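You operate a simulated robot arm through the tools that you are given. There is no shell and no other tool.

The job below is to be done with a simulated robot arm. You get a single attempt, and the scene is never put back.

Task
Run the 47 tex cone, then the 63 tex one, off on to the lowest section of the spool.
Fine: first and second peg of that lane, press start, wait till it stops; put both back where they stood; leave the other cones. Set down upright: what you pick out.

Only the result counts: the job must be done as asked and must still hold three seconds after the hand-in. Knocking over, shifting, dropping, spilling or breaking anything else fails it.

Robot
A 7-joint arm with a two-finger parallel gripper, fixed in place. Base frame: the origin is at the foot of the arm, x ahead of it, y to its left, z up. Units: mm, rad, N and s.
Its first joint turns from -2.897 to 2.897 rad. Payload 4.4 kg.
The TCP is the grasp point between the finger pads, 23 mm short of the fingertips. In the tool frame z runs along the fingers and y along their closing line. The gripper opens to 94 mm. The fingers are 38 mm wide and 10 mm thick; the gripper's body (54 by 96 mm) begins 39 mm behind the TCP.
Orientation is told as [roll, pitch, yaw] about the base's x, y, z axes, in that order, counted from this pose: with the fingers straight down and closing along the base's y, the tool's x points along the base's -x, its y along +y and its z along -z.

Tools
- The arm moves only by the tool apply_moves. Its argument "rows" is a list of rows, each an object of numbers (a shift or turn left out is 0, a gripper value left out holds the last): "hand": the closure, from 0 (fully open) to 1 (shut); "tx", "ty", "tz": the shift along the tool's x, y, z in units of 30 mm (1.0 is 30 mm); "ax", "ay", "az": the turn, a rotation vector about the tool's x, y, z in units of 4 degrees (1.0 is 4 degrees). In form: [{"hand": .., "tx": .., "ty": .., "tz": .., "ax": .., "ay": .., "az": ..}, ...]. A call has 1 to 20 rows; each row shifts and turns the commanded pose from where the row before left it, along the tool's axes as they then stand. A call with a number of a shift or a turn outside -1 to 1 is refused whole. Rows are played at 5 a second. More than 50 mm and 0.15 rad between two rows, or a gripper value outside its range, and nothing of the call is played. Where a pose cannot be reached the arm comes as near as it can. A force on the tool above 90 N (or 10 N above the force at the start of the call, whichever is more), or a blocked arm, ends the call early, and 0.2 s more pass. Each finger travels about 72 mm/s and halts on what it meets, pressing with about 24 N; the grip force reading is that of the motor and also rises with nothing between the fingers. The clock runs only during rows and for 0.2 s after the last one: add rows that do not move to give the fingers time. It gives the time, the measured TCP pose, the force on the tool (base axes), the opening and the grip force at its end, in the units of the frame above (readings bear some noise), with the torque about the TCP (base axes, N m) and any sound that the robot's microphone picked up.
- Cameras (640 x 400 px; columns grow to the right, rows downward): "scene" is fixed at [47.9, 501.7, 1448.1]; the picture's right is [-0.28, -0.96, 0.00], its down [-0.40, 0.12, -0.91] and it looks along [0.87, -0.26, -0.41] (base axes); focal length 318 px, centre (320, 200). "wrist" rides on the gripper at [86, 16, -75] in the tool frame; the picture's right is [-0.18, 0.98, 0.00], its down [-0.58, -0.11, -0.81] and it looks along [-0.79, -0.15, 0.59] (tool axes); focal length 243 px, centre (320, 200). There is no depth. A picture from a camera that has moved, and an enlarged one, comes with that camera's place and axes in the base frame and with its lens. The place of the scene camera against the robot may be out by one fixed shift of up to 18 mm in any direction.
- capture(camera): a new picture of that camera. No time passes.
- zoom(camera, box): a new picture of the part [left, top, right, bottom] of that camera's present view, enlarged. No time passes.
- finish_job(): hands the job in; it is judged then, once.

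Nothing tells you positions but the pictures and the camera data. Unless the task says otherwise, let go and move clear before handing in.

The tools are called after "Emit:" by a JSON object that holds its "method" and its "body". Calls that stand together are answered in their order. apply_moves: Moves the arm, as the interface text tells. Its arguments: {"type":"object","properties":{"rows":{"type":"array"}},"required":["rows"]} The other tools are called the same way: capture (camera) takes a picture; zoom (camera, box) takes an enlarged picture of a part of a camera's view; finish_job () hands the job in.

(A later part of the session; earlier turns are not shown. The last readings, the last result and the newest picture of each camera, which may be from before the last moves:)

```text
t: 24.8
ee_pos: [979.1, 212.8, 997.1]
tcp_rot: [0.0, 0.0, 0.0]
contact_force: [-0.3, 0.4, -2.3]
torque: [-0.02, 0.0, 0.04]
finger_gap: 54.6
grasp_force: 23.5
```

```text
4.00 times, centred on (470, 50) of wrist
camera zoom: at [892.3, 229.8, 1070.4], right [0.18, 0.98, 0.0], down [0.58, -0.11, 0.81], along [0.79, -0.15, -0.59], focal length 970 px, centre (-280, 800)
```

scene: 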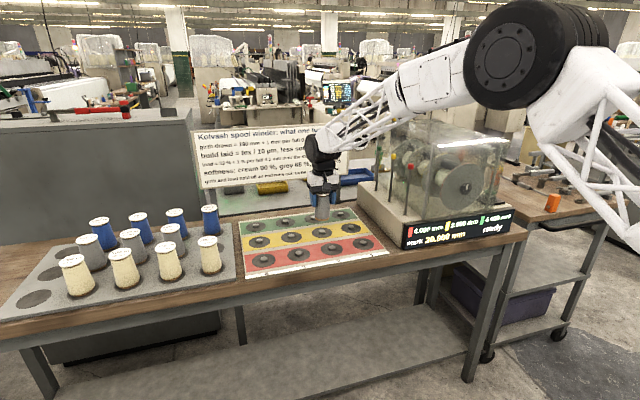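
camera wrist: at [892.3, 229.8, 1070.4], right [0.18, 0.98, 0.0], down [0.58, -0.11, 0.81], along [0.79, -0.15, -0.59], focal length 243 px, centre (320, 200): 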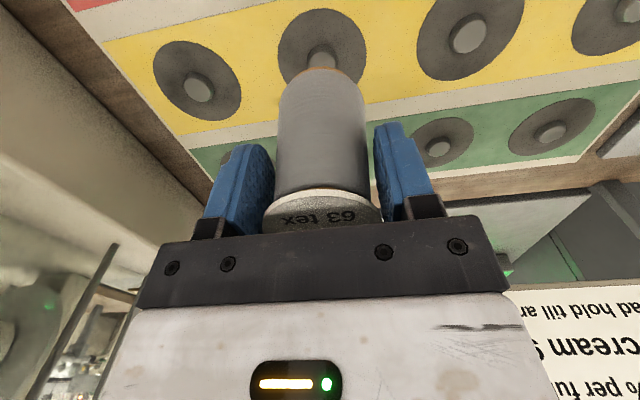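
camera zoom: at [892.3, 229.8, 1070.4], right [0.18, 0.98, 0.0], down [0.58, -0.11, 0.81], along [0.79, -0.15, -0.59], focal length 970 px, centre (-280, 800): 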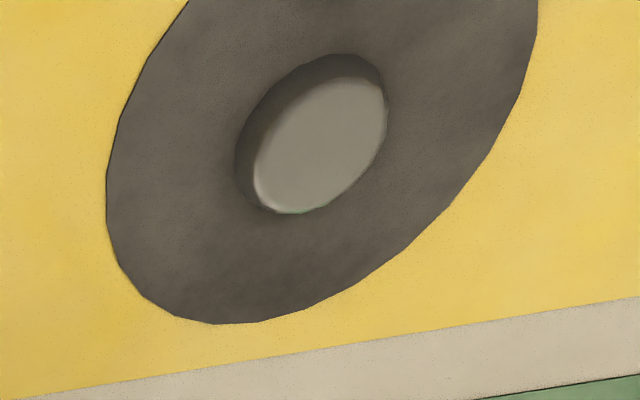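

I've corrected for perspective bias: the grey cone's axis sits about 3–4 mm outward (+x) of the TCP, and the yellow pegs are at about x=984.5. I'll lower partway and compare the cone's base with the peg disc.

Emit:
{"method": "apply_moves", "body": {"rows": [{"tz": 0.2, "hand": 1}, {"tz": 0.3}, {"tz": 0.3}, {"tz": 0.2}, {"tz": 0.1}, {}]}}

Emit:
{"method": "zoom", "body": {"camera": "wrist", "box": [240, 20, 400, 140]}}

Emit:
{"method": "zoom", "body": {"camera": "scene", "box": [270, 150, 400, 280]}}

```text
t: 26.2
ee_pos: [980.6, 214.5, 963.9]
tcp_rot: [0.0, 0.0, 0.001]
contact_force: [-0.2, -0.3, -1.1]
torque: [-0.01, 0.01, 0.0]
finger_gap: 54.4
grasp_force: 23.9
```

```text
3.33 times, centred on (320, 80) of wrist
camera zoom: at [892.0, 230.3, 1037.7], right [0.18, 0.98, 0.0], down [0.58, -0.11, 0.81], along [0.79, -0.15, -0.59], focal length 809 px, centre (320, 600)
```

zoom: 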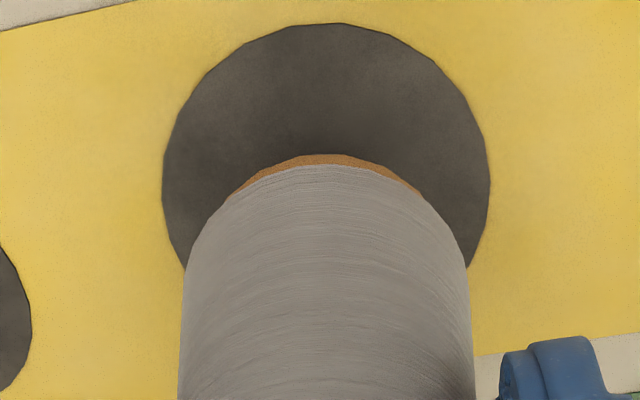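

```text
3.08 times, centred on (335, 215) of scene
camera zoom: at [47.9, 501.7, 1448.1], right [-0.28, -0.96, 0.0], down [-0.4, 0.12, -0.91], along [0.87, -0.26, -0.41], focal length 978 px, centre (274, 154)
```

zoom: 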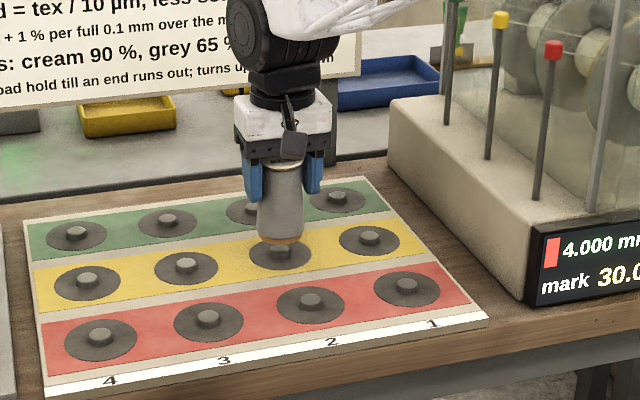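

The cone base is centred on the peg disc to within about 1.5 mm. I'll lower in small steps and watch the force.

Emit:
{"method": "apply_moves", "body": {"rows": [{"tz": 0.2, "hand": 1}, {"tz": 0.2}, {"tz": 0.1}, {}]}}

Emit:
{"method": "zoom", "body": {"camera": "wrist", "box": [240, 20, 400, 140]}}

Emit:
{"method": "zoom", "body": {"camera": "scene", "box": [290, 190, 370, 250]}}

```text
t: 27.2
ee_pos: [979.4, 214.5, 947.3]
tcp_rot: [-0.001, 0.002, 0.0]
contact_force: [0.0, 0.4, -0.9]
torque: [0.0, 0.04, -0.02]
finger_gap: 54.5
grasp_force: 24.1
```

```text
3.33 times, centred on (320, 80) of wrist
camera zoom: at [892.1, 230.2, 1022.2], right [0.18, 0.98, 0.0], down [0.58, -0.11, 0.81], along [0.79, -0.15, -0.59], focal length 809 px, centre (320, 600)
```

zoom: 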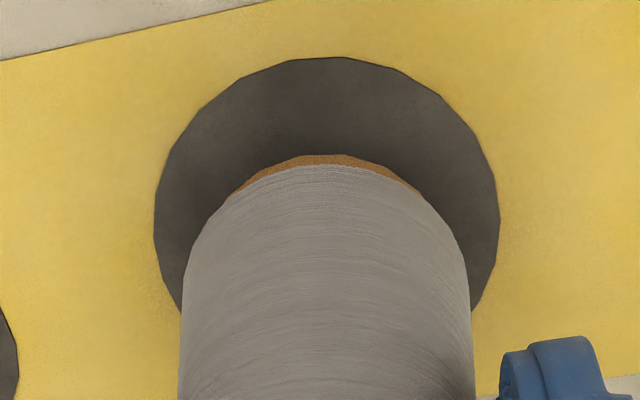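

```text
6.67 times, centred on (330, 220) of scene
camera zoom: at [47.9, 501.7, 1448.1], right [-0.28, -0.96, 0.0], down [-0.4, 0.12, -0.91], along [0.87, -0.26, -0.41], focal length 2120 px, centre (253, 67)
```

zoom: 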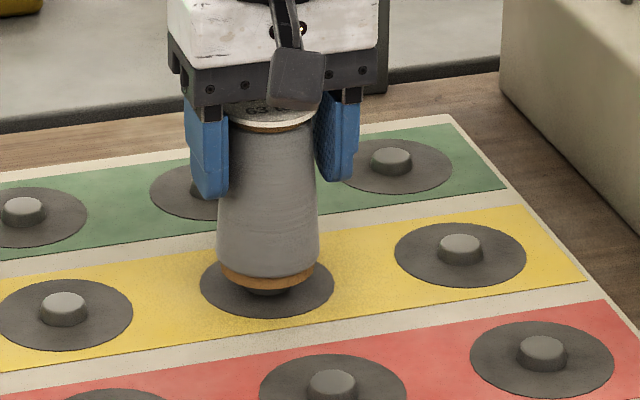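

The base is now about 11 mm above the disc and just above the peg top, centred left to right in both views. I'll continue down in 1.5 mm rows.

Emit:
{"method": "apply_moves", "body": {"rows": [{"tz": 0.05, "hand": 1}, {"tz": 0.05}, {"tz": 0.05}, {"tz": 0.05}, {}]}}

Emit:
{"method": "zoom", "body": {"camera": "scene", "box": [290, 190, 370, 250]}}

Emit:
{"method": "zoom", "body": {"camera": "wrist", "box": [240, 20, 400, 140]}}

```text
t: 28.4
ee_pos: [980.4, 214.4, 942.0]
tcp_rot: [0.0, 0.0, 0.0]
contact_force: [-0.5, 0.0, -1.3]
torque: [-0.02, 0.03, -0.01]
finger_gap: 54.8
grasp_force: 23.7
```

```text
6.67 times, centred on (330, 220) of scene
camera zoom: at [47.9, 501.7, 1448.1], right [-0.28, -0.96, 0.0], down [-0.4, 0.12, -0.91], along [0.87, -0.26, -0.41], focal length 2120 px, centre (253, 67)
```

zoom: 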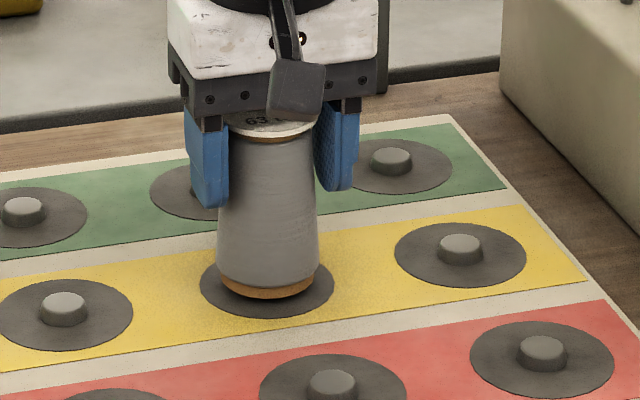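

```text
3.33 times, centred on (320, 80) of wrist
camera zoom: at [892.3, 230.2, 1016.4], right [0.18, 0.98, 0.0], down [0.58, -0.11, 0.81], along [0.79, -0.15, -0.59], focal length 809 px, centre (320, 600)
```

zoom: 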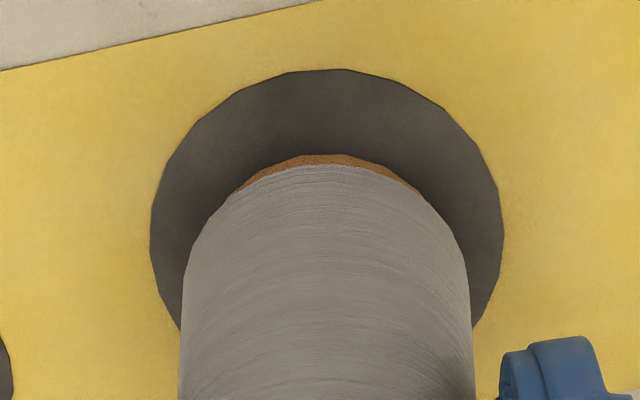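

There's no contact yet and the base looks to be passing over the peg. I'll keep lowering in 1 mm rows.

Emit:
{"method": "apply_moves", "body": {"rows": [{"tz": 0.035, "hand": 1}, {"tz": 0.035}, {"tz": 0.035}, {}]}}

Emit:
{"method": "zoom", "body": {"camera": "scene", "box": [290, 190, 370, 250]}}

```text
t: 29.4
ee_pos: [979.1, 214.3, 938.5]
tcp_rot: [0.0, 0.0, 0.0]
contact_force: [0.0, 0.1, -0.8]
torque: [0.01, 0.0, 0.01]
finger_gap: 54.8
grasp_force: 24.4
```

```text
6.67 times, centred on (330, 220) of scene
camera zoom: at [47.9, 501.7, 1448.1], right [-0.28, -0.96, 0.0], down [-0.4, 0.12, -0.91], along [0.87, -0.26, -0.41], focal length 2120 px, centre (253, 67)
```

zoom: 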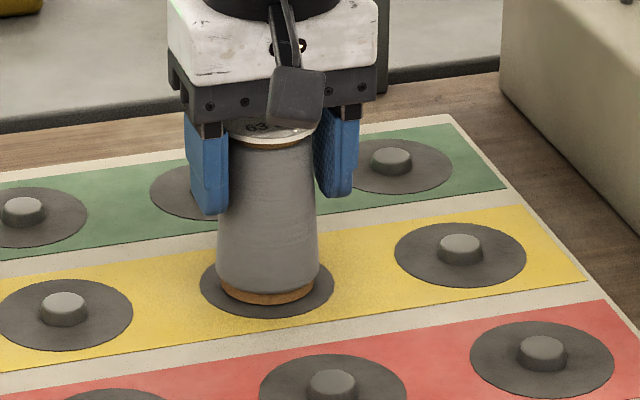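

The base is nearly down. A few more sub-millimetre steps should give contact.

Emit:
{"method": "apply_moves", "body": {"rows": [{"tz": 0.025, "hand": 1}, {"tz": 0.025}, {"tz": 0.025}, {}]}}

Emit:
{"method": "zoom", "body": {"camera": "scene", "box": [290, 190, 370, 250]}}

Emit:
{"method": "zoom", "body": {"camera": "wrist", "box": [240, 20, 400, 140]}}

```text
t: 30.4
ee_pos: [980.1, 214.8, 935.5]
tcp_rot: [0.0, 0.001, 0.002]
contact_force: [-0.2, -0.2, -0.5]
torque: [-0.04, 0.04, 0.0]
finger_gap: 54.7
grasp_force: 23.9
```

```text
6.67 times, centred on (330, 220) of scene
camera zoom: at [47.9, 501.7, 1448.1], right [-0.28, -0.96, 0.0], down [-0.4, 0.12, -0.91], along [0.87, -0.26, -0.41], focal length 2120 px, centre (253, 67)
```

zoom: 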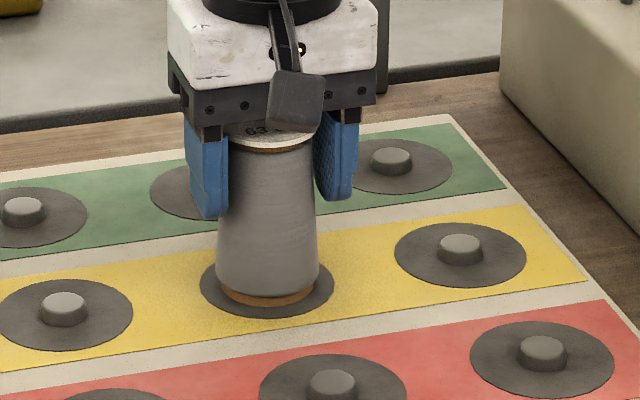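

```text
3.33 times, centred on (320, 80) of wrist
camera zoom: at [892.2, 230.4, 1010.8], right [0.18, 0.98, 0.0], down [0.58, -0.11, 0.81], along [0.79, -0.15, -0.59], focal length 809 px, centre (320, 600)
```

zoom: 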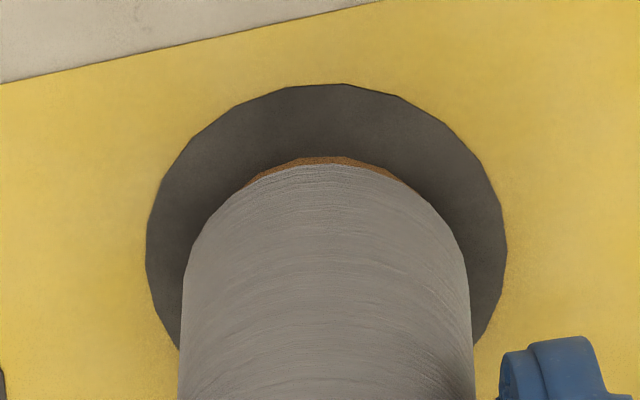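

The wrist view now matches how the cone looked on the tray (same TCP height of 935.5), so it should be seated. I'll go down another half millimetre and read the force.

Emit:
{"method": "apply_moves", "body": {"rows": [{"tz": 0.02, "hand": 1}, {}, {}]}}

Emit:
{"method": "apply_moves", "body": {"rows": [{"tz": 0.02, "hand": 1}, {}, {}]}}

```text
t: 31.2
ee_pos: [978.9, 214.4, 936.6]
tcp_rot: [0.001, 0.001, 0.0]
contact_force: [-0.9, 2.4, 7.3]
torque: [0.08, 0.04, 0.0]
finger_gap: 54.6
grasp_force: 23.9
```

```text
t: 32.0
ee_pos: [978.8, 214.7, 936.0]
tcp_rot: [-0.001, -0.002, 0.0]
contact_force: [-3.8, 1.9, 18.4]
torque: [0.09, 0.03, 0.01]
finger_gap: 54.6
grasp_force: 24.6
```

It's firmly seated: the upward force rose to 18 N right at the expected height. I'll ease off the press by a hair and open the fingers.

Emit:
{"method": "apply_moves", "body": {"rows": [{"tz": -0.03, "hand": 1}, {}, {"hand": 0.3}, {"hand": 0}, {"hand": 0}, {}, {}]}}

Emit:
{"method": "zoom", "body": {"camera": "scene", "box": [290, 190, 370, 250]}}

Emit:
{"method": "capture", "body": {"camera": "wrist"}}

```text
t: 33.6
ee_pos: [979.8, 213.6, 935.5]
tcp_rot: [0.0, 0.001, 0.001]
contact_force: [-0.3, 0.1, 0.0]
torque: [-0.01, 0.0, -0.03]
finger_gap: 93.8
grasp_force: 0.2
```

```text
6.67 times, centred on (330, 220) of scene
camera zoom: at [47.9, 501.7, 1448.1], right [-0.28, -0.96, 0.0], down [-0.4, 0.12, -0.91], along [0.87, -0.26, -0.41], focal length 2120 px, centre (253, 67)
```

zoom: 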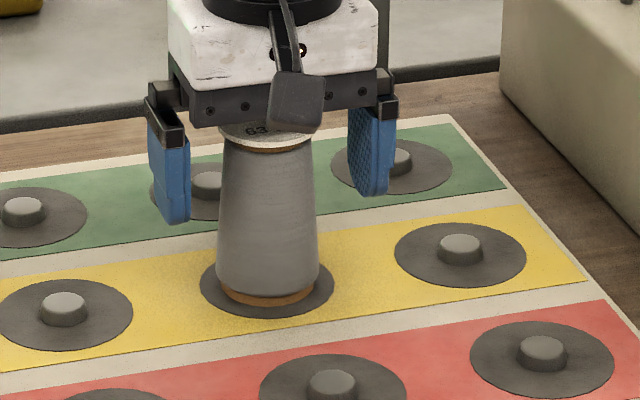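

```text
taken
camera wrist: at [892.3, 230.1, 1010.3], right [0.18, 0.98, 0.0], down [0.58, -0.11, 0.81], along [0.79, -0.15, -0.59], focal length 243 px, centre (320, 200)
```

wrist: 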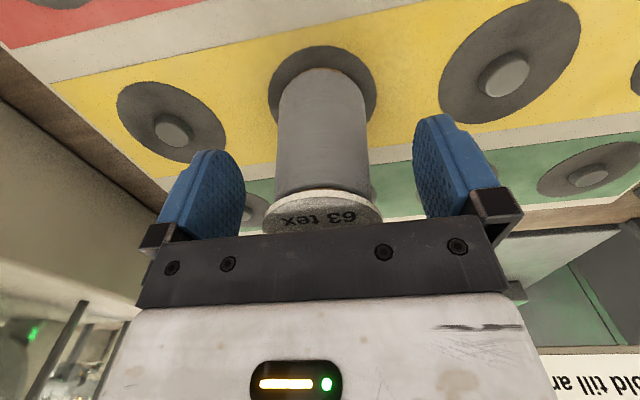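

The 63 tex cone stands upright on the second yellow peg and is released. I'll rise straight up and travel back over the tray for the blue cone.

Emit:
{"method": "apply_moves", "body": {"rows": [{"tz": -0.2, "hand": 0}, {"tz": -0.5}, {"tz": -0.8}, {"tz": -0.9}, {"tz": -0.9}, {"tz": -0.5}, {}, {"ty": 0.6}, {"ty": 1}, {"ty": 1}, {"ty": 1}, {"ty": 1}, {"ty": 1}, {"ty": 1}, {"ty": 1}, {"ty": 1}, {"ty": 1}, {"ty": 1}, {"ty": 1}, {"ty": 0.75}]}}

Emit:
{"method": "capture", "body": {"camera": "wrist"}}

Emit:
{"method": "zoom", "body": {"camera": "wrist", "box": [260, 30, 420, 210]}}

Emit:
{"method": "capture", "body": {"camera": "scene"}}

```text
t: 37.8
ee_pos: [981.2, 584.0, 1049.5]
tcp_rot: [0.0, 0.001, -0.001]
contact_force: [0.4, -0.9, 0.1]
torque: [0.01, -0.02, 0.0]
finger_gap: 93.9
grasp_force: 0.1
```

```text
taken
camera wrist: at [892.8, 600.0, 1125.0], right [0.18, 0.98, 0.0], down [0.58, -0.11, 0.81], along [0.79, -0.15, -0.59], focal length 243 px, centre (320, 200)
```

wrist: 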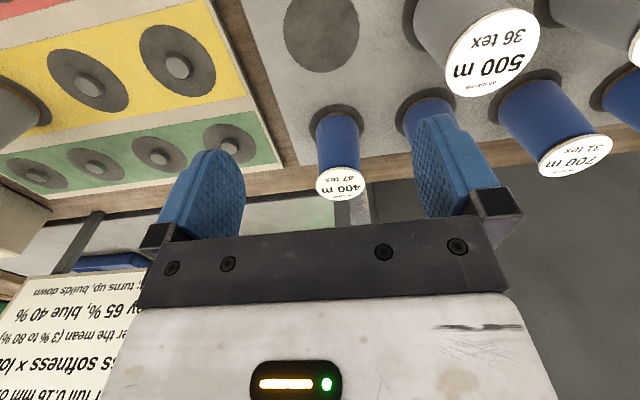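

```text
2.22 times, centred on (340, 120) of wrist
camera zoom: at [892.8, 600.0, 1125.0], right [0.18, 0.98, 0.0], down [0.58, -0.11, 0.81], along [0.79, -0.15, -0.59], focal length 539 px, centre (276, 378)
```

zoom: 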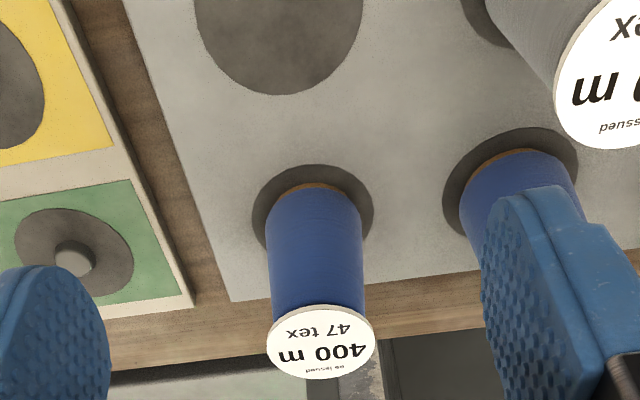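

```text
taken
```

scene: 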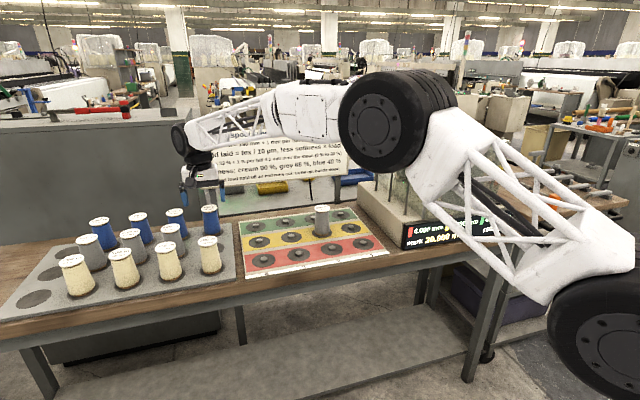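

The grey spot is now empty, and the blue cone's centre works out at about (1091, 585.5). I'll tilt the tool 16° about its closing axis so the wrist stays clear of the sign, then move above the blue cone.

Emit:
{"method": "apply_moves", "body": {"rows": [{"ay": -0.8, "hand": 0}, {"ay": -0.8}, {"ay": -0.8}, {"ay": -0.8}, {"ay": -0.8}, {}]}}

Emit:
{"method": "capture", "body": {"camera": "wrist"}}

Emit:
{"method": "zoom", "body": {"camera": "scene", "box": [130, 90, 270, 260]}}

```text
t: 39.2
ee_pos: [979.8, 584.9, 1051.0]
tcp_rot: [0.002, -0.28, -0.001]
contact_force: [-0.6, 0.1, 0.0]
torque: [-0.02, -0.01, -0.01]
finger_gap: 94.2
grasp_force: 0.1
```

```text
taken
camera wrist: at [875.2, 600.8, 1097.6], right [0.18, 0.98, 0.05], down [0.34, -0.11, 0.94], along [0.93, -0.15, -0.35], focal length 243 px, centre (320, 200)
```

wrist: 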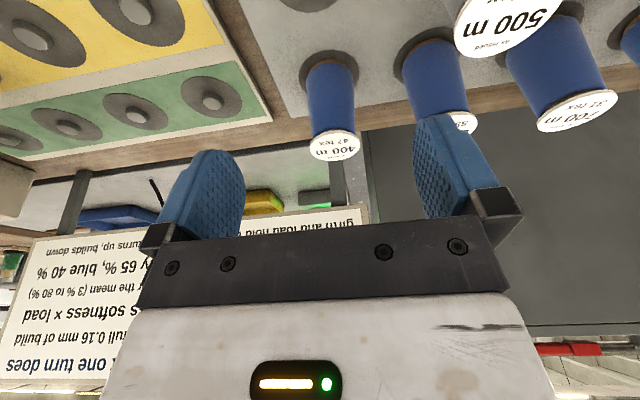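

```text
2.35 times, centred on (200, 175) of scene
camera zoom: at [47.9, 501.7, 1448.1], right [-0.28, -0.96, 0.0], down [-0.4, 0.12, -0.91], along [0.87, -0.26, -0.41], focal length 748 px, centre (602, 259)
```

zoom: 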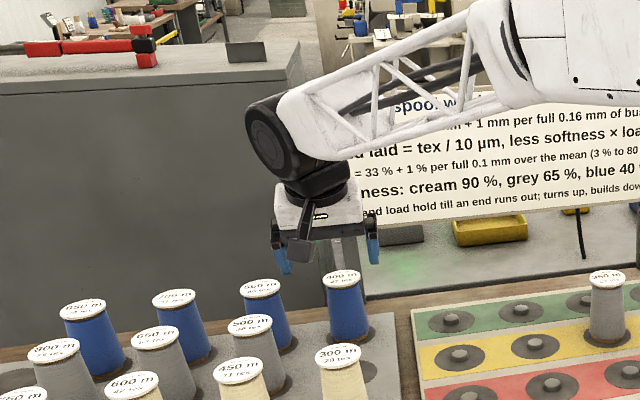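

The sign's corner is near x≈1205 and z≈988, so there's comfortable clearance with the tilt. I'll move out over the blue cone and check the alignment.

Emit:
{"method": "apply_moves", "body": {"rows": [{"tx": -0.5, "tz": 0.1433, "ty": 0.02, "hand": 0}, {"tx": -0.8, "tz": 0.2294}, {"tx": -0.9, "tz": 0.258}, {"tx": -0.8, "tz": 0.2294}, {"tx": -0.525, "tz": 0.1505}, {}]}}

Emit:
{"method": "capture", "body": {"camera": "wrist"}}

Emit:
{"method": "capture", "body": {"camera": "scene"}}

Emit:
{"method": "zoom", "body": {"camera": "wrist", "box": [240, 60, 420, 230]}}

```text
t: 40.6
ee_pos: [1090.2, 585.4, 1049.9]
tcp_rot: [0.0, -0.279, 0.0]
contact_force: [0.1, 0.3, -0.7]
torque: [-0.05, 0.04, 0.01]
finger_gap: 94.0
grasp_force: 0.0
```

```text
taken
camera wrist: at [985.0, 601.1, 1097.4], right [0.18, 0.98, 0.05], down [0.34, -0.11, 0.94], along [0.92, -0.15, -0.35], focal length 243 px, centre (320, 200)
```

wrist: 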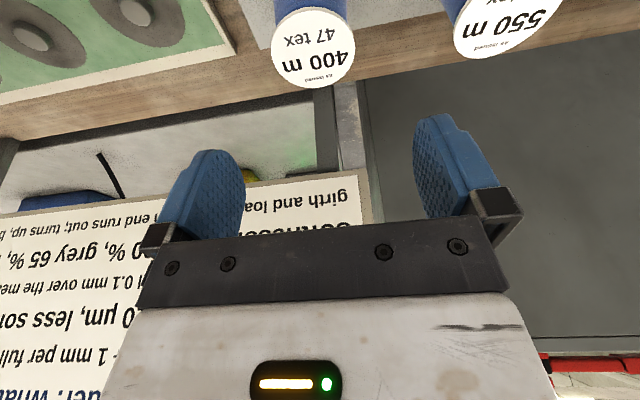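

```text
taken
```

scene: 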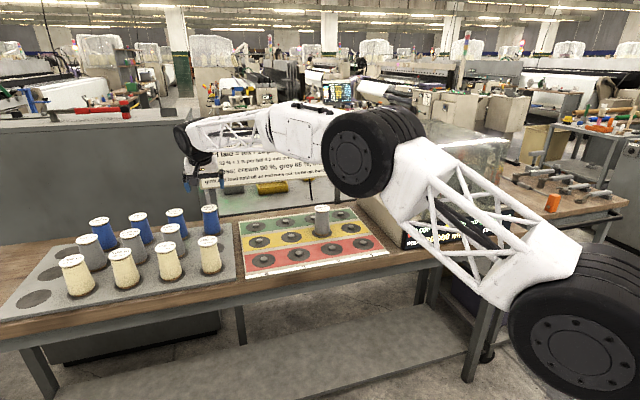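

```text
2.35 times, centred on (330, 145) of wrist
camera zoom: at [985.0, 601.1, 1097.4], right [0.18, 0.98, 0.05], down [0.34, -0.11, 0.94], along [0.92, -0.15, -0.35], focal length 571 px, centre (296, 329)
```

zoom: 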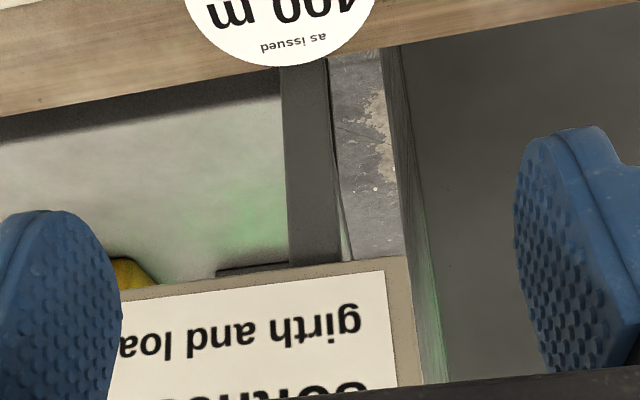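

The blue cone is centred under the fingers in y and slightly further out in x. I'll descend along the vertical with the tilt held.

Emit:
{"method": "apply_moves", "body": {"rows": [{"tx": 0.19, "tz": 0.7224, "hand": 0}, {"tx": 0.19, "tz": 0.7224}, {"tx": 0.19, "tz": 0.7224}, {"tx": 0.19, "tz": 0.7224}, {}]}}

Emit:
{"method": "capture", "body": {"camera": "wrist"}}

Emit:
{"method": "zoom", "body": {"camera": "scene", "box": [130, 120, 250, 270]}}

```text
t: 41.8
ee_pos: [1091.4, 585.4, 959.3]
tcp_rot: [-0.001, -0.279, 0.0]
contact_force: [0.4, -0.2, -0.5]
torque: [-0.02, -0.02, -0.01]
finger_gap: 94.0
grasp_force: 0.2
```

```text
taken
camera wrist: at [987.3, 601.2, 1007.1], right [0.18, 0.98, 0.05], down [0.34, -0.11, 0.94], along [0.92, -0.15, -0.35], focal length 243 px, centre (320, 200)
```

wrist: 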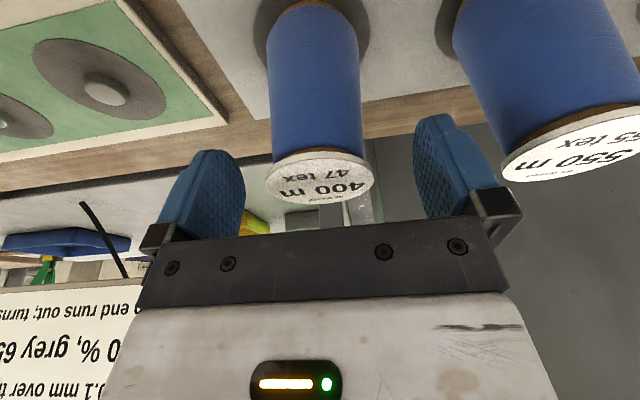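

```text
2.67 times, centred on (190, 195) of scene
camera zoom: at [47.9, 501.7, 1448.1], right [-0.28, -0.96, 0.0], down [-0.4, 0.12, -0.91], along [0.87, -0.26, -0.41], focal length 848 px, centre (667, 213)
```

zoom: 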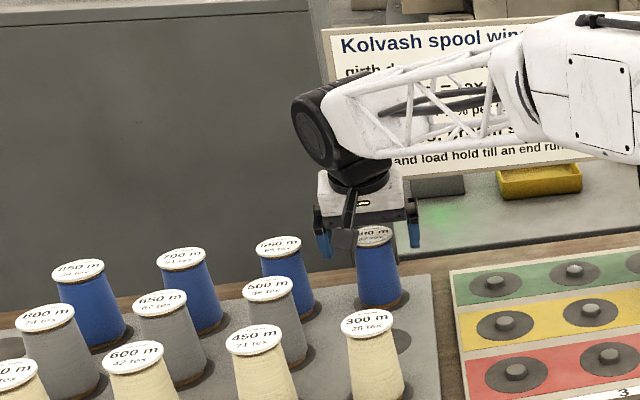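

The fingers are well placed around the blue cone. I'll take the last step down and close.

Emit:
{"method": "apply_moves", "body": {"rows": [{"tx": 0.1, "tz": 0.36, "hand": 0}, {"tx": 0.09, "tz": 0.36}, {}, {"hand": 0.35}, {"hand": 1}, {"hand": 1}, {"hand": 1}, {"hand": 1}]}}

Emit:
{"method": "capture", "body": {"camera": "wrist"}}

Emit:
{"method": "zoom", "body": {"camera": "wrist", "box": [240, 0, 400, 120]}}

Emit:
{"method": "zoom", "body": {"camera": "scene", "box": [150, 150, 240, 250]}}

```text
t: 43.6
ee_pos: [1091.7, 584.2, 936.3]
tcp_rot: [0.0, -0.28, 0.002]
contact_force: [0.9, -1.2, 0.3]
torque: [0.03, -0.04, -0.01]
finger_gap: 54.3
grasp_force: 23.9
```

```text
taken
camera wrist: at [987.2, 601.1, 985.3], right [0.18, 0.98, 0.05], down [0.34, -0.11, 0.94], along [0.92, -0.15, -0.35], focal length 243 px, centre (320, 200)
```

wrist: 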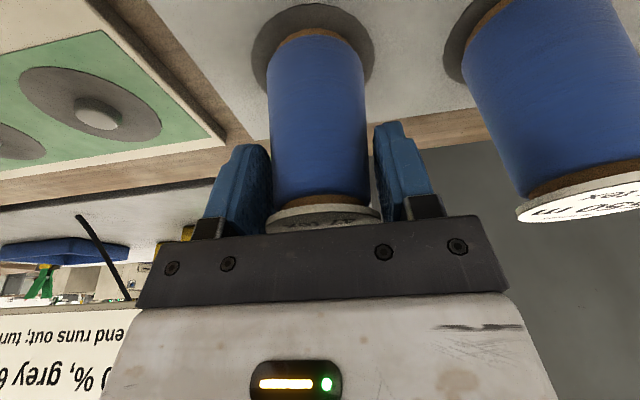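

```text
3.33 times, centred on (320, 60) of wrist
camera zoom: at [987.2, 601.1, 985.3], right [0.18, 0.98, 0.05], down [0.34, -0.11, 0.94], along [0.92, -0.15, -0.35], focal length 809 px, centre (320, 667)
```

zoom: 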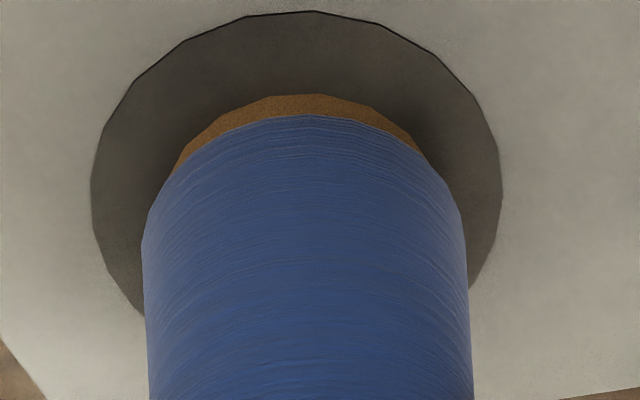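

```text
4.00 times, centred on (195, 200) of scene
camera zoom: at [47.9, 501.7, 1448.1], right [-0.28, -0.96, 0.0], down [-0.4, 0.12, -0.91], along [0.87, -0.26, -0.41], focal length 1272 px, centre (820, 200)
```

zoom: 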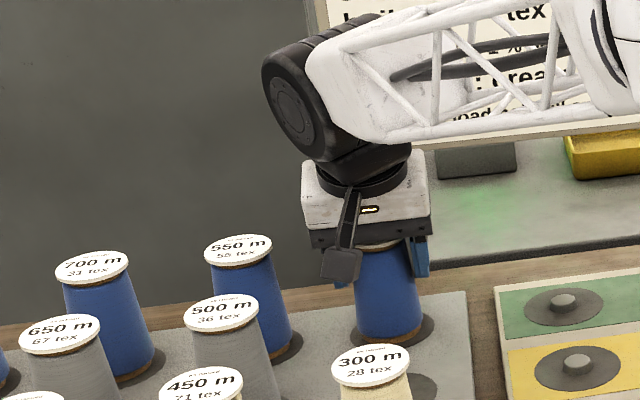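

I have the blue cone gripped at 54.3 mm and 24 N, and I've kept this view as a seating reference. I'll lift 60 mm straight up.

Emit:
{"method": "apply_moves", "body": {"rows": [{"tx": -0.0276, "tz": -0.0961, "hand": 1}, {"tx": -0.0551, "tz": -0.1923}, {"tx": -0.0827, "tz": -0.2884}, {"tx": -0.1102, "tz": -0.3845}, {"tx": -0.1102, "tz": -0.3845}, {"tx": -0.0827, "tz": -0.2884}, {"tx": -0.0551, "tz": -0.1923}, {"tx": -0.0276, "tz": -0.0961}, {}]}}

Emit:
{"method": "capture", "body": {"camera": "wrist"}}

Emit:
{"method": "zoom", "body": {"camera": "scene", "box": [130, 110, 250, 270]}}

```text
t: 45.6
ee_pos: [1092.2, 585.3, 998.1]
tcp_rot: [0.0, -0.281, -0.001]
contact_force: [0.0, 0.2, -1.5]
torque: [0.0, 0.02, 0.01]
finger_gap: 54.4
grasp_force: 24.3
```

```text
taken
camera wrist: at [987.2, 601.3, 1046.1], right [0.18, 0.98, 0.05], down [0.34, -0.11, 0.94], along [0.92, -0.15, -0.35], focal length 243 px, centre (320, 200)
```

wrist: 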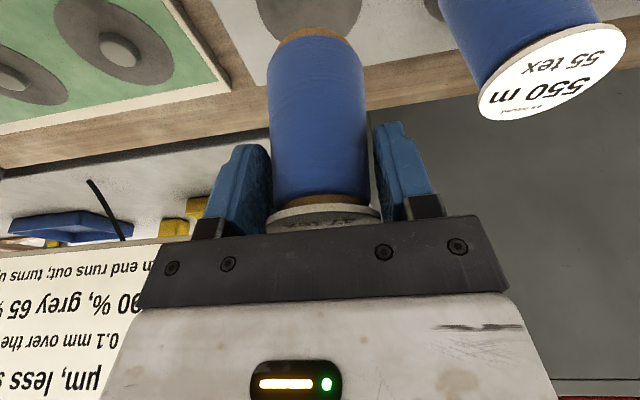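

```text
2.50 times, centred on (190, 190) of scene
camera zoom: at [47.9, 501.7, 1448.1], right [-0.28, -0.96, 0.0], down [-0.4, 0.12, -0.91], along [0.87, -0.26, -0.41], focal length 795 px, centre (645, 225)
```

zoom: 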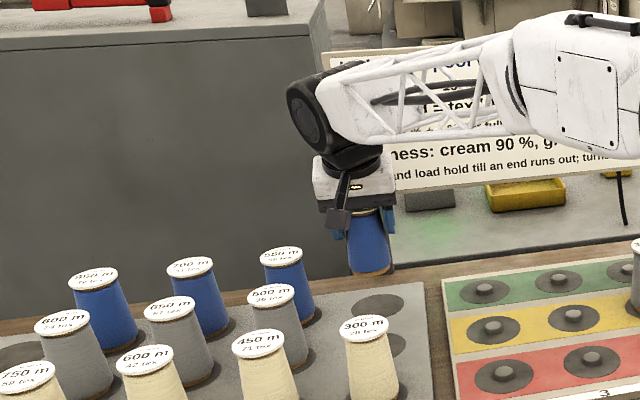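

The blue cone hangs upright and the other cones are undisturbed. I'll carry it along the back at x≈1091, well clear of the grey cone on peg 2 and of the sign, to the first-peg column.

Emit:
{"method": "apply_moves", "body": {"rows": [{"ty": -0.2, "hand": 1}, {"ty": -0.4}, {"ty": -0.6}, {"ty": -0.8}, {"ty": -0.95}, {"ty": -0.95}, {"ty": -0.95}, {"ty": -0.95}, {"ty": -0.95}, {"ty": -0.95}, {"ty": -0.95}, {"ty": -0.95}, {"ty": -0.95}, {"ty": -0.95}, {"ty": -0.95}, {"ty": -0.95}, {"ty": -0.85}, {"ty": -0.7}, {"ty": -0.5}, {"ty": -0.3}]}}

Emit:
{"method": "capture", "body": {"camera": "scene"}}

Emit:
{"method": "capture", "body": {"camera": "wrist"}}

```text
t: 49.8
ee_pos: [1091.2, 113.2, 998.1]
tcp_rot: [0.001, -0.279, 0.001]
contact_force: [0.0, 0.6, -0.4]
torque: [-0.02, -0.01, -0.02]
finger_gap: 54.4
grasp_force: 24.1
```

```text
taken
```

scene: 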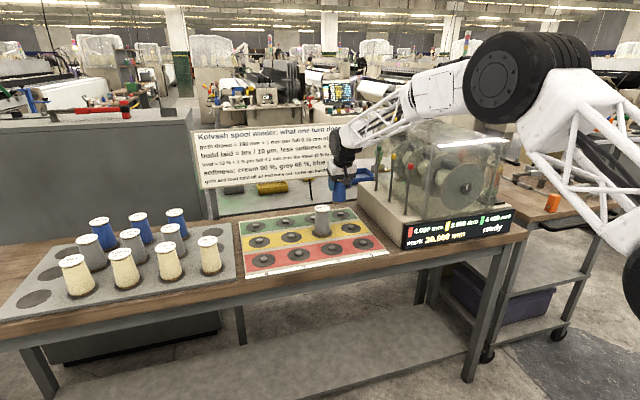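

```text
taken
camera wrist: at [987.6, 129.1, 1045.5], right [0.18, 0.98, 0.05], down [0.34, -0.11, 0.94], along [0.92, -0.15, -0.35], focal length 243 px, centre (320, 200)
```

wrist: 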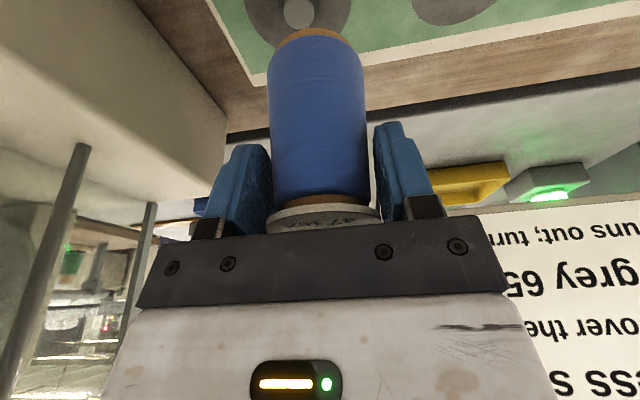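

I'm level with column 1 and clear of the winder's posts. Now I'll pull back along −x to hover over the first yellow peg.

Emit:
{"method": "apply_moves", "body": {"rows": [{"tx": 0.171, "tz": -0.049, "ty": -0.03, "hand": 1}, {"tx": 0.411, "tz": -0.118, "ty": -0.04}, {"tx": 0.617, "tz": -0.177, "ty": -0.05}, {"tx": 0.686, "tz": -0.197, "ty": -0.05}, {"tx": 0.617, "tz": -0.177, "ty": -0.04}, {"tx": 0.48, "tz": -0.138, "ty": -0.03}, {"tx": 0.309, "tz": -0.088, "ty": -0.03}, {"tx": 0.137, "tz": -0.039}, {}]}}

Emit:
{"method": "capture", "body": {"camera": "wrist"}}

Emit:
{"method": "zoom", "body": {"camera": "wrist", "box": [240, 0, 400, 120]}}

Emit:
{"method": "capture", "body": {"camera": "scene"}}

Emit:
{"method": "zoom", "body": {"camera": "scene", "box": [310, 180, 400, 250]}}

```text
t: 51.8
ee_pos: [985.7, 105.1, 999.1]
tcp_rot: [0.0, -0.28, -0.002]
contact_force: [-0.1, 0.3, -1.5]
torque: [0.03, 0.01, -0.03]
finger_gap: 54.2
grasp_force: 24.0
```

```text
taken
camera wrist: at [880.6, 120.5, 1046.4], right [0.18, 0.98, 0.05], down [0.34, -0.11, 0.94], along [0.92, -0.15, -0.35], focal length 243 px, centre (320, 200)
```

wrist: 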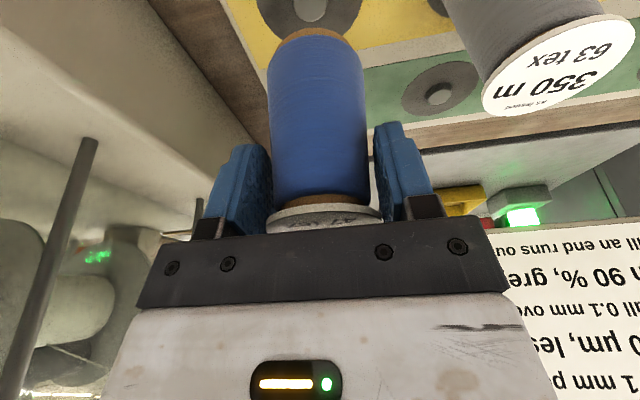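

```text
3.33 times, centred on (320, 60) of wrist
camera zoom: at [880.6, 120.5, 1046.4], right [0.18, 0.98, 0.05], down [0.34, -0.11, 0.94], along [0.92, -0.15, -0.35], focal length 809 px, centre (320, 667)
```

zoom: 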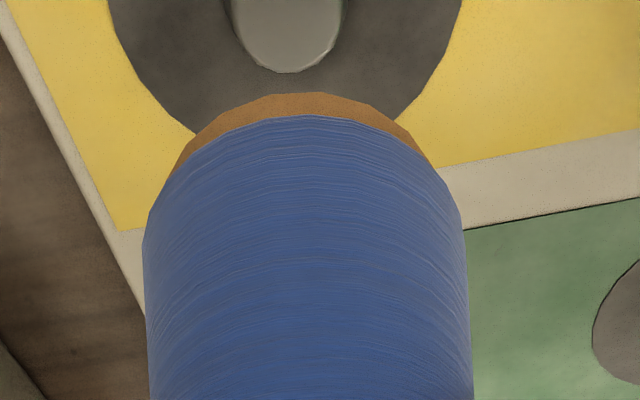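

```text
taken
```

scene: 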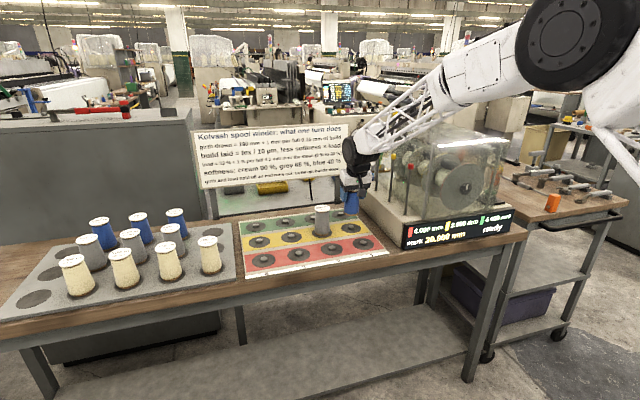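

```text
5.71 times, centred on (355, 215) of scene
camera zoom: at [47.9, 501.7, 1448.1], right [-0.28, -0.96, 0.0], down [-0.4, 0.12, -0.91], along [0.87, -0.26, -0.41], focal length 1817 px, centre (120, 114)
```

zoom: 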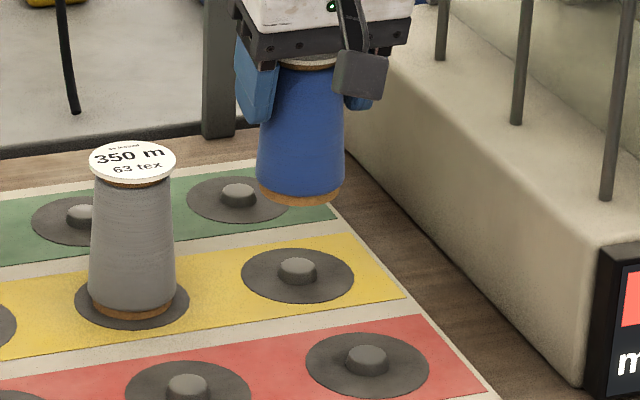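

I'm over the first yellow peg, needing roughly −3 to −4 mm in x and −1 mm in y by my measurements. I'll lower 35 mm while making part of that correction and measure again.

Emit:
{"method": "apply_moves", "body": {"rows": [{"tx": 0.05, "tz": 0.13, "ty": -0.007, "hand": 1}, {"tx": 0.09, "tz": 0.23, "ty": -0.01}, {"tx": 0.1, "tz": 0.26, "ty": -0.01}, {"tx": 0.09, "tz": 0.24}, {"tx": 0.0577, "tz": 0.154}, {"tx": 0.03, "tz": 0.08}, {}]}}

Emit:
{"method": "zoom", "body": {"camera": "wrist", "box": [240, 0, 400, 120]}}

Emit:
{"method": "zoom", "body": {"camera": "scene", "box": [310, 180, 400, 250]}}

```text
t: 53.4
ee_pos: [981.9, 104.9, 963.0]
tcp_rot: [0.001, -0.28, 0.0]
contact_force: [-0.3, -0.1, -1.6]
torque: [0.0, 0.0, 0.01]
finger_gap: 54.6
grasp_force: 23.6
```

```text
3.33 times, centred on (320, 60) of wrist
camera zoom: at [878.0, 119.8, 1010.6], right [0.18, 0.98, 0.05], down [0.34, -0.11, 0.94], along [0.92, -0.15, -0.35], focal length 809 px, centre (320, 667)
```

zoom: 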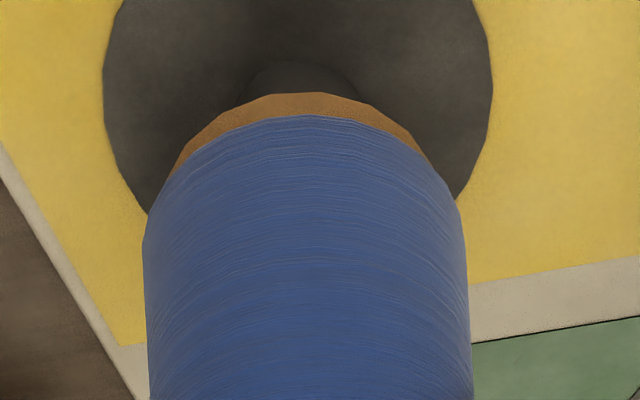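

```text
5.71 times, centred on (355, 215) of scene
camera zoom: at [47.9, 501.7, 1448.1], right [-0.28, -0.96, 0.0], down [-0.4, 0.12, -0.91], along [0.87, -0.26, -0.41], focal length 1817 px, centre (120, 114)
```

zoom: 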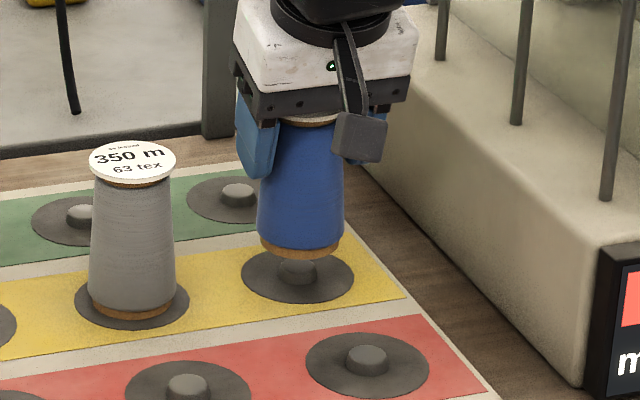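

The disc is offset about −3 mm in x and +2 mm in y relative to the held cone. I'll correct that while lowering another 10 mm, still above the peg top.

Emit:
{"method": "apply_moves", "body": {"rows": [{"tx": 0.065, "tz": 0.097, "ty": 0.02, "hand": 1}, {"tx": 0.065, "tz": 0.097, "ty": 0.02}, {"tx": 0.065, "tz": 0.097, "ty": 0.02}, {}]}}

Emit:
{"method": "zoom", "body": {"camera": "wrist", "box": [240, 0, 400, 120]}}

Emit:
{"method": "zoom", "body": {"camera": "scene", "box": [310, 180, 400, 250]}}

```text
t: 54.4
ee_pos: [977.8, 105.5, 952.8]
tcp_rot: [0.0, -0.278, 0.0]
contact_force: [-0.2, 0.2, -1.4]
torque: [0.01, 0.02, 0.0]
finger_gap: 54.3
grasp_force: 23.9
```

```text
3.33 times, centred on (320, 60) of wrist
camera zoom: at [874.0, 121.9, 1000.8], right [0.18, 0.98, 0.05], down [0.34, -0.11, 0.94], along [0.92, -0.15, -0.35], focal length 809 px, centre (320, 667)
```

zoom: 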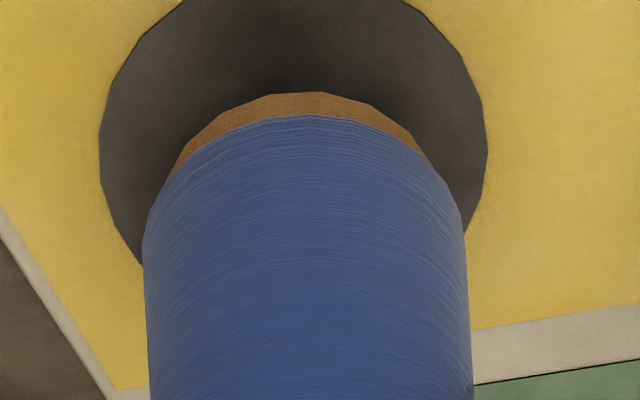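

```text
5.71 times, centred on (355, 215) of scene
camera zoom: at [47.9, 501.7, 1448.1], right [-0.28, -0.96, 0.0], down [-0.4, 0.12, -0.91], along [0.87, -0.26, -0.41], focal length 1817 px, centre (120, 114)
```

zoom: 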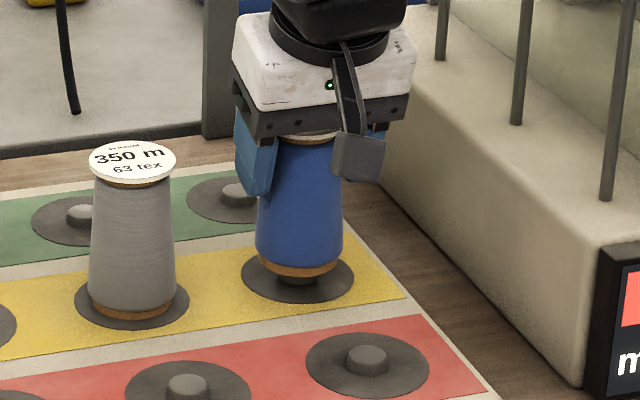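

I overshot slightly in x. I'll move back about 2.5 mm outward, lower another 6 mm, and compare against the tray reference again.

Emit:
{"method": "apply_moves", "body": {"rows": [{"tx": -0.0125, "tz": 0.1076, "ty": -0.005, "hand": 1}, {"tx": -0.0125, "tz": 0.1076, "ty": -0.005}, {}, {}]}}

Emit:
{"method": "zoom", "body": {"camera": "wrist", "box": [240, 0, 400, 120]}}

Emit:
{"method": "zoom", "body": {"camera": "scene", "box": [330, 190, 390, 240]}}

```text
t: 55.4
ee_pos: [982.2, 106.1, 947.3]
tcp_rot: [0.0, -0.279, 0.0]
contact_force: [-0.1, -1.1, -1.3]
torque: [0.0, 0.01, 0.02]
finger_gap: 54.5
grasp_force: 23.6
```

```text
3.33 times, centred on (320, 60) of wrist
camera zoom: at [876.6, 121.5, 994.7], right [0.18, 0.98, 0.05], down [0.34, -0.11, 0.94], along [0.92, -0.15, -0.35], focal length 809 px, centre (320, 667)
```

zoom: 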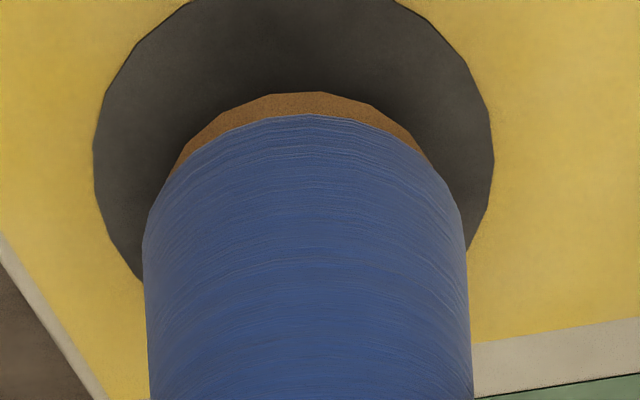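

```text
8.00 times, centred on (360, 215) of scene
camera zoom: at [47.9, 501.7, 1448.1], right [-0.28, -0.96, 0.0], down [-0.4, 0.12, -0.91], along [0.87, -0.26, -0.41], focal length 2544 px, centre (0, 80)
```

zoom: 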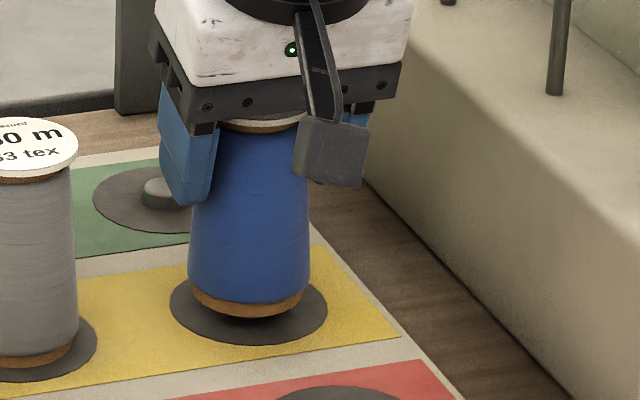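

All the measurements now agree with the tray reference to within about 0.6 mm. I'll lower onto the peg in small vertical steps.

Emit:
{"method": "apply_moves", "body": {"rows": [{"tx": 0.0138, "tz": 0.0481, "hand": 1}, {"tx": 0.0138, "tz": 0.0481}, {"tx": 0.0138, "tz": 0.0481}, {"tx": 0.0138, "tz": 0.0481}, {}]}}

Emit:
{"method": "apply_moves", "body": {"rows": [{"tx": 0.0092, "tz": 0.032, "hand": 1}, {"tx": 0.0092, "tz": 0.032}, {}]}}

Emit:
{"method": "zoom", "body": {"camera": "wrist", "box": [240, 0, 400, 120]}}

Emit:
{"method": "zoom", "body": {"camera": "scene", "box": [330, 190, 390, 240]}}

```text
t: 56.6
ee_pos: [980.2, 107.3, 942.0]
tcp_rot: [0.0, -0.281, 0.001]
contact_force: [0.3, 0.5, -1.0]
torque: [-0.01, 0.0, -0.03]
finger_gap: 54.6
grasp_force: 23.9
```

```text
t: 57.4
ee_pos: [980.8, 105.1, 939.6]
tcp_rot: [0.0, -0.28, -0.001]
contact_force: [0.6, 0.6, -0.3]
torque: [0.02, 0.01, -0.01]
finger_gap: 54.5
grasp_force: 24.2
```

```text
3.33 times, centred on (320, 60) of wrist
camera zoom: at [876.4, 121.4, 986.9], right [0.18, 0.98, 0.05], down [0.34, -0.11, 0.94], along [0.92, -0.15, -0.35], focal length 809 px, centre (320, 667)
```

zoom: 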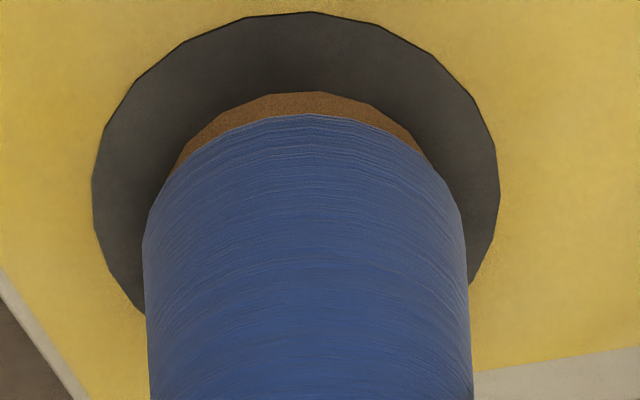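

```text
8.00 times, centred on (360, 215) of scene
camera zoom: at [47.9, 501.7, 1448.1], right [-0.28, -0.96, 0.0], down [-0.4, 0.12, -0.91], along [0.87, -0.26, -0.41], focal length 2544 px, centre (0, 80)
```

zoom: 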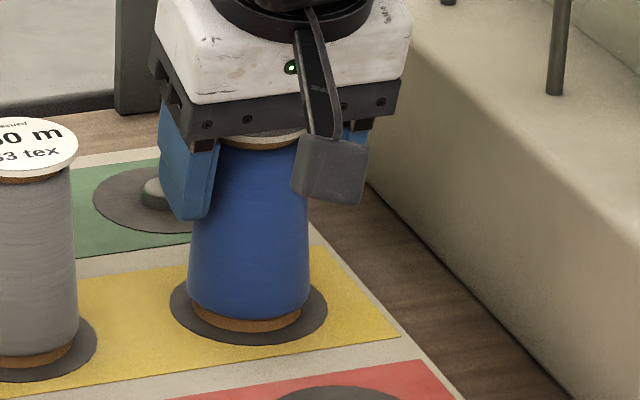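

The view matches the tray reference almost exactly, with about 1.5 mm to go. I'll finish in fine steps until it touches.

Emit:
{"method": "apply_moves", "body": {"rows": [{"tx": 0.0055, "tz": 0.0192, "hand": 1}, {"tx": 0.0055, "tz": 0.0192}, {}, {}]}}

Emit:
{"method": "apply_moves", "body": {"rows": [{"tx": 0.0055, "tz": 0.0192, "hand": 1}, {}, {}]}}

```text
t: 58.4
ee_pos: [980.9, 106.3, 938.1]
tcp_rot: [0.0, -0.278, 0.001]
contact_force: [-0.4, 0.0, 0.9]
torque: [0.0, 0.0, 0.02]
finger_gap: 54.2
grasp_force: 24.3
```

```text
t: 59.2
ee_pos: [981.5, 105.8, 939.3]
tcp_rot: [0.0, -0.28, 0.0]
contact_force: [-1.6, 0.8, 6.9]
torque: [0.04, 0.08, -0.01]
finger_gap: 54.5
grasp_force: 23.4
```

It's seated, with the force up to 7 N at the expected height. I'll open the fingers and check.

Emit:
{"method": "apply_moves", "body": {"rows": [{"hand": 0.35}, {"hand": 0}, {"hand": 0}, {}, {}]}}

Emit:
{"method": "zoom", "body": {"camera": "scene", "box": [310, 180, 400, 250]}}

Emit:
{"method": "capture", "body": {"camera": "wrist"}}

```text
t: 60.4
ee_pos: [981.2, 105.7, 938.0]
tcp_rot: [0.001, -0.279, 0.001]
contact_force: [-0.6, -0.1, -0.2]
torque: [0.01, -0.01, 0.0]
finger_gap: 94.1
grasp_force: 0.1
```

```text
5.71 times, centred on (355, 215) of scene
camera zoom: at [47.9, 501.7, 1448.1], right [-0.28, -0.96, 0.0], down [-0.4, 0.12, -0.91], along [0.87, -0.26, -0.41], focal length 1817 px, centre (120, 114)
```

zoom: 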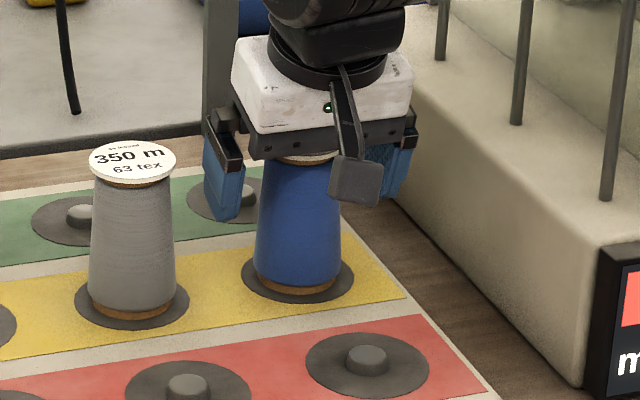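

```text
taken
camera wrist: at [876.7, 121.1, 985.1], right [0.18, 0.98, 0.05], down [0.34, -0.11, 0.94], along [0.92, -0.15, -0.35], focal length 243 px, centre (320, 200)
```

wrist: 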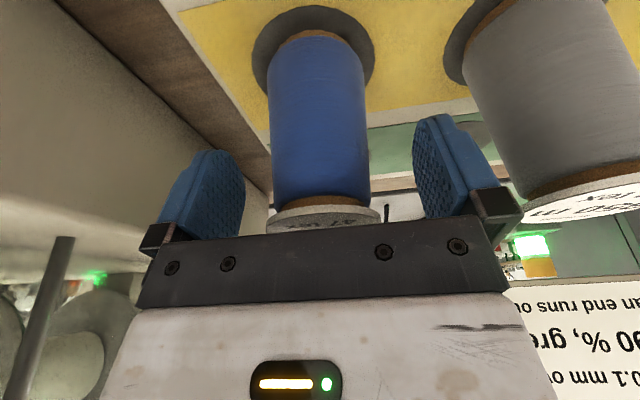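

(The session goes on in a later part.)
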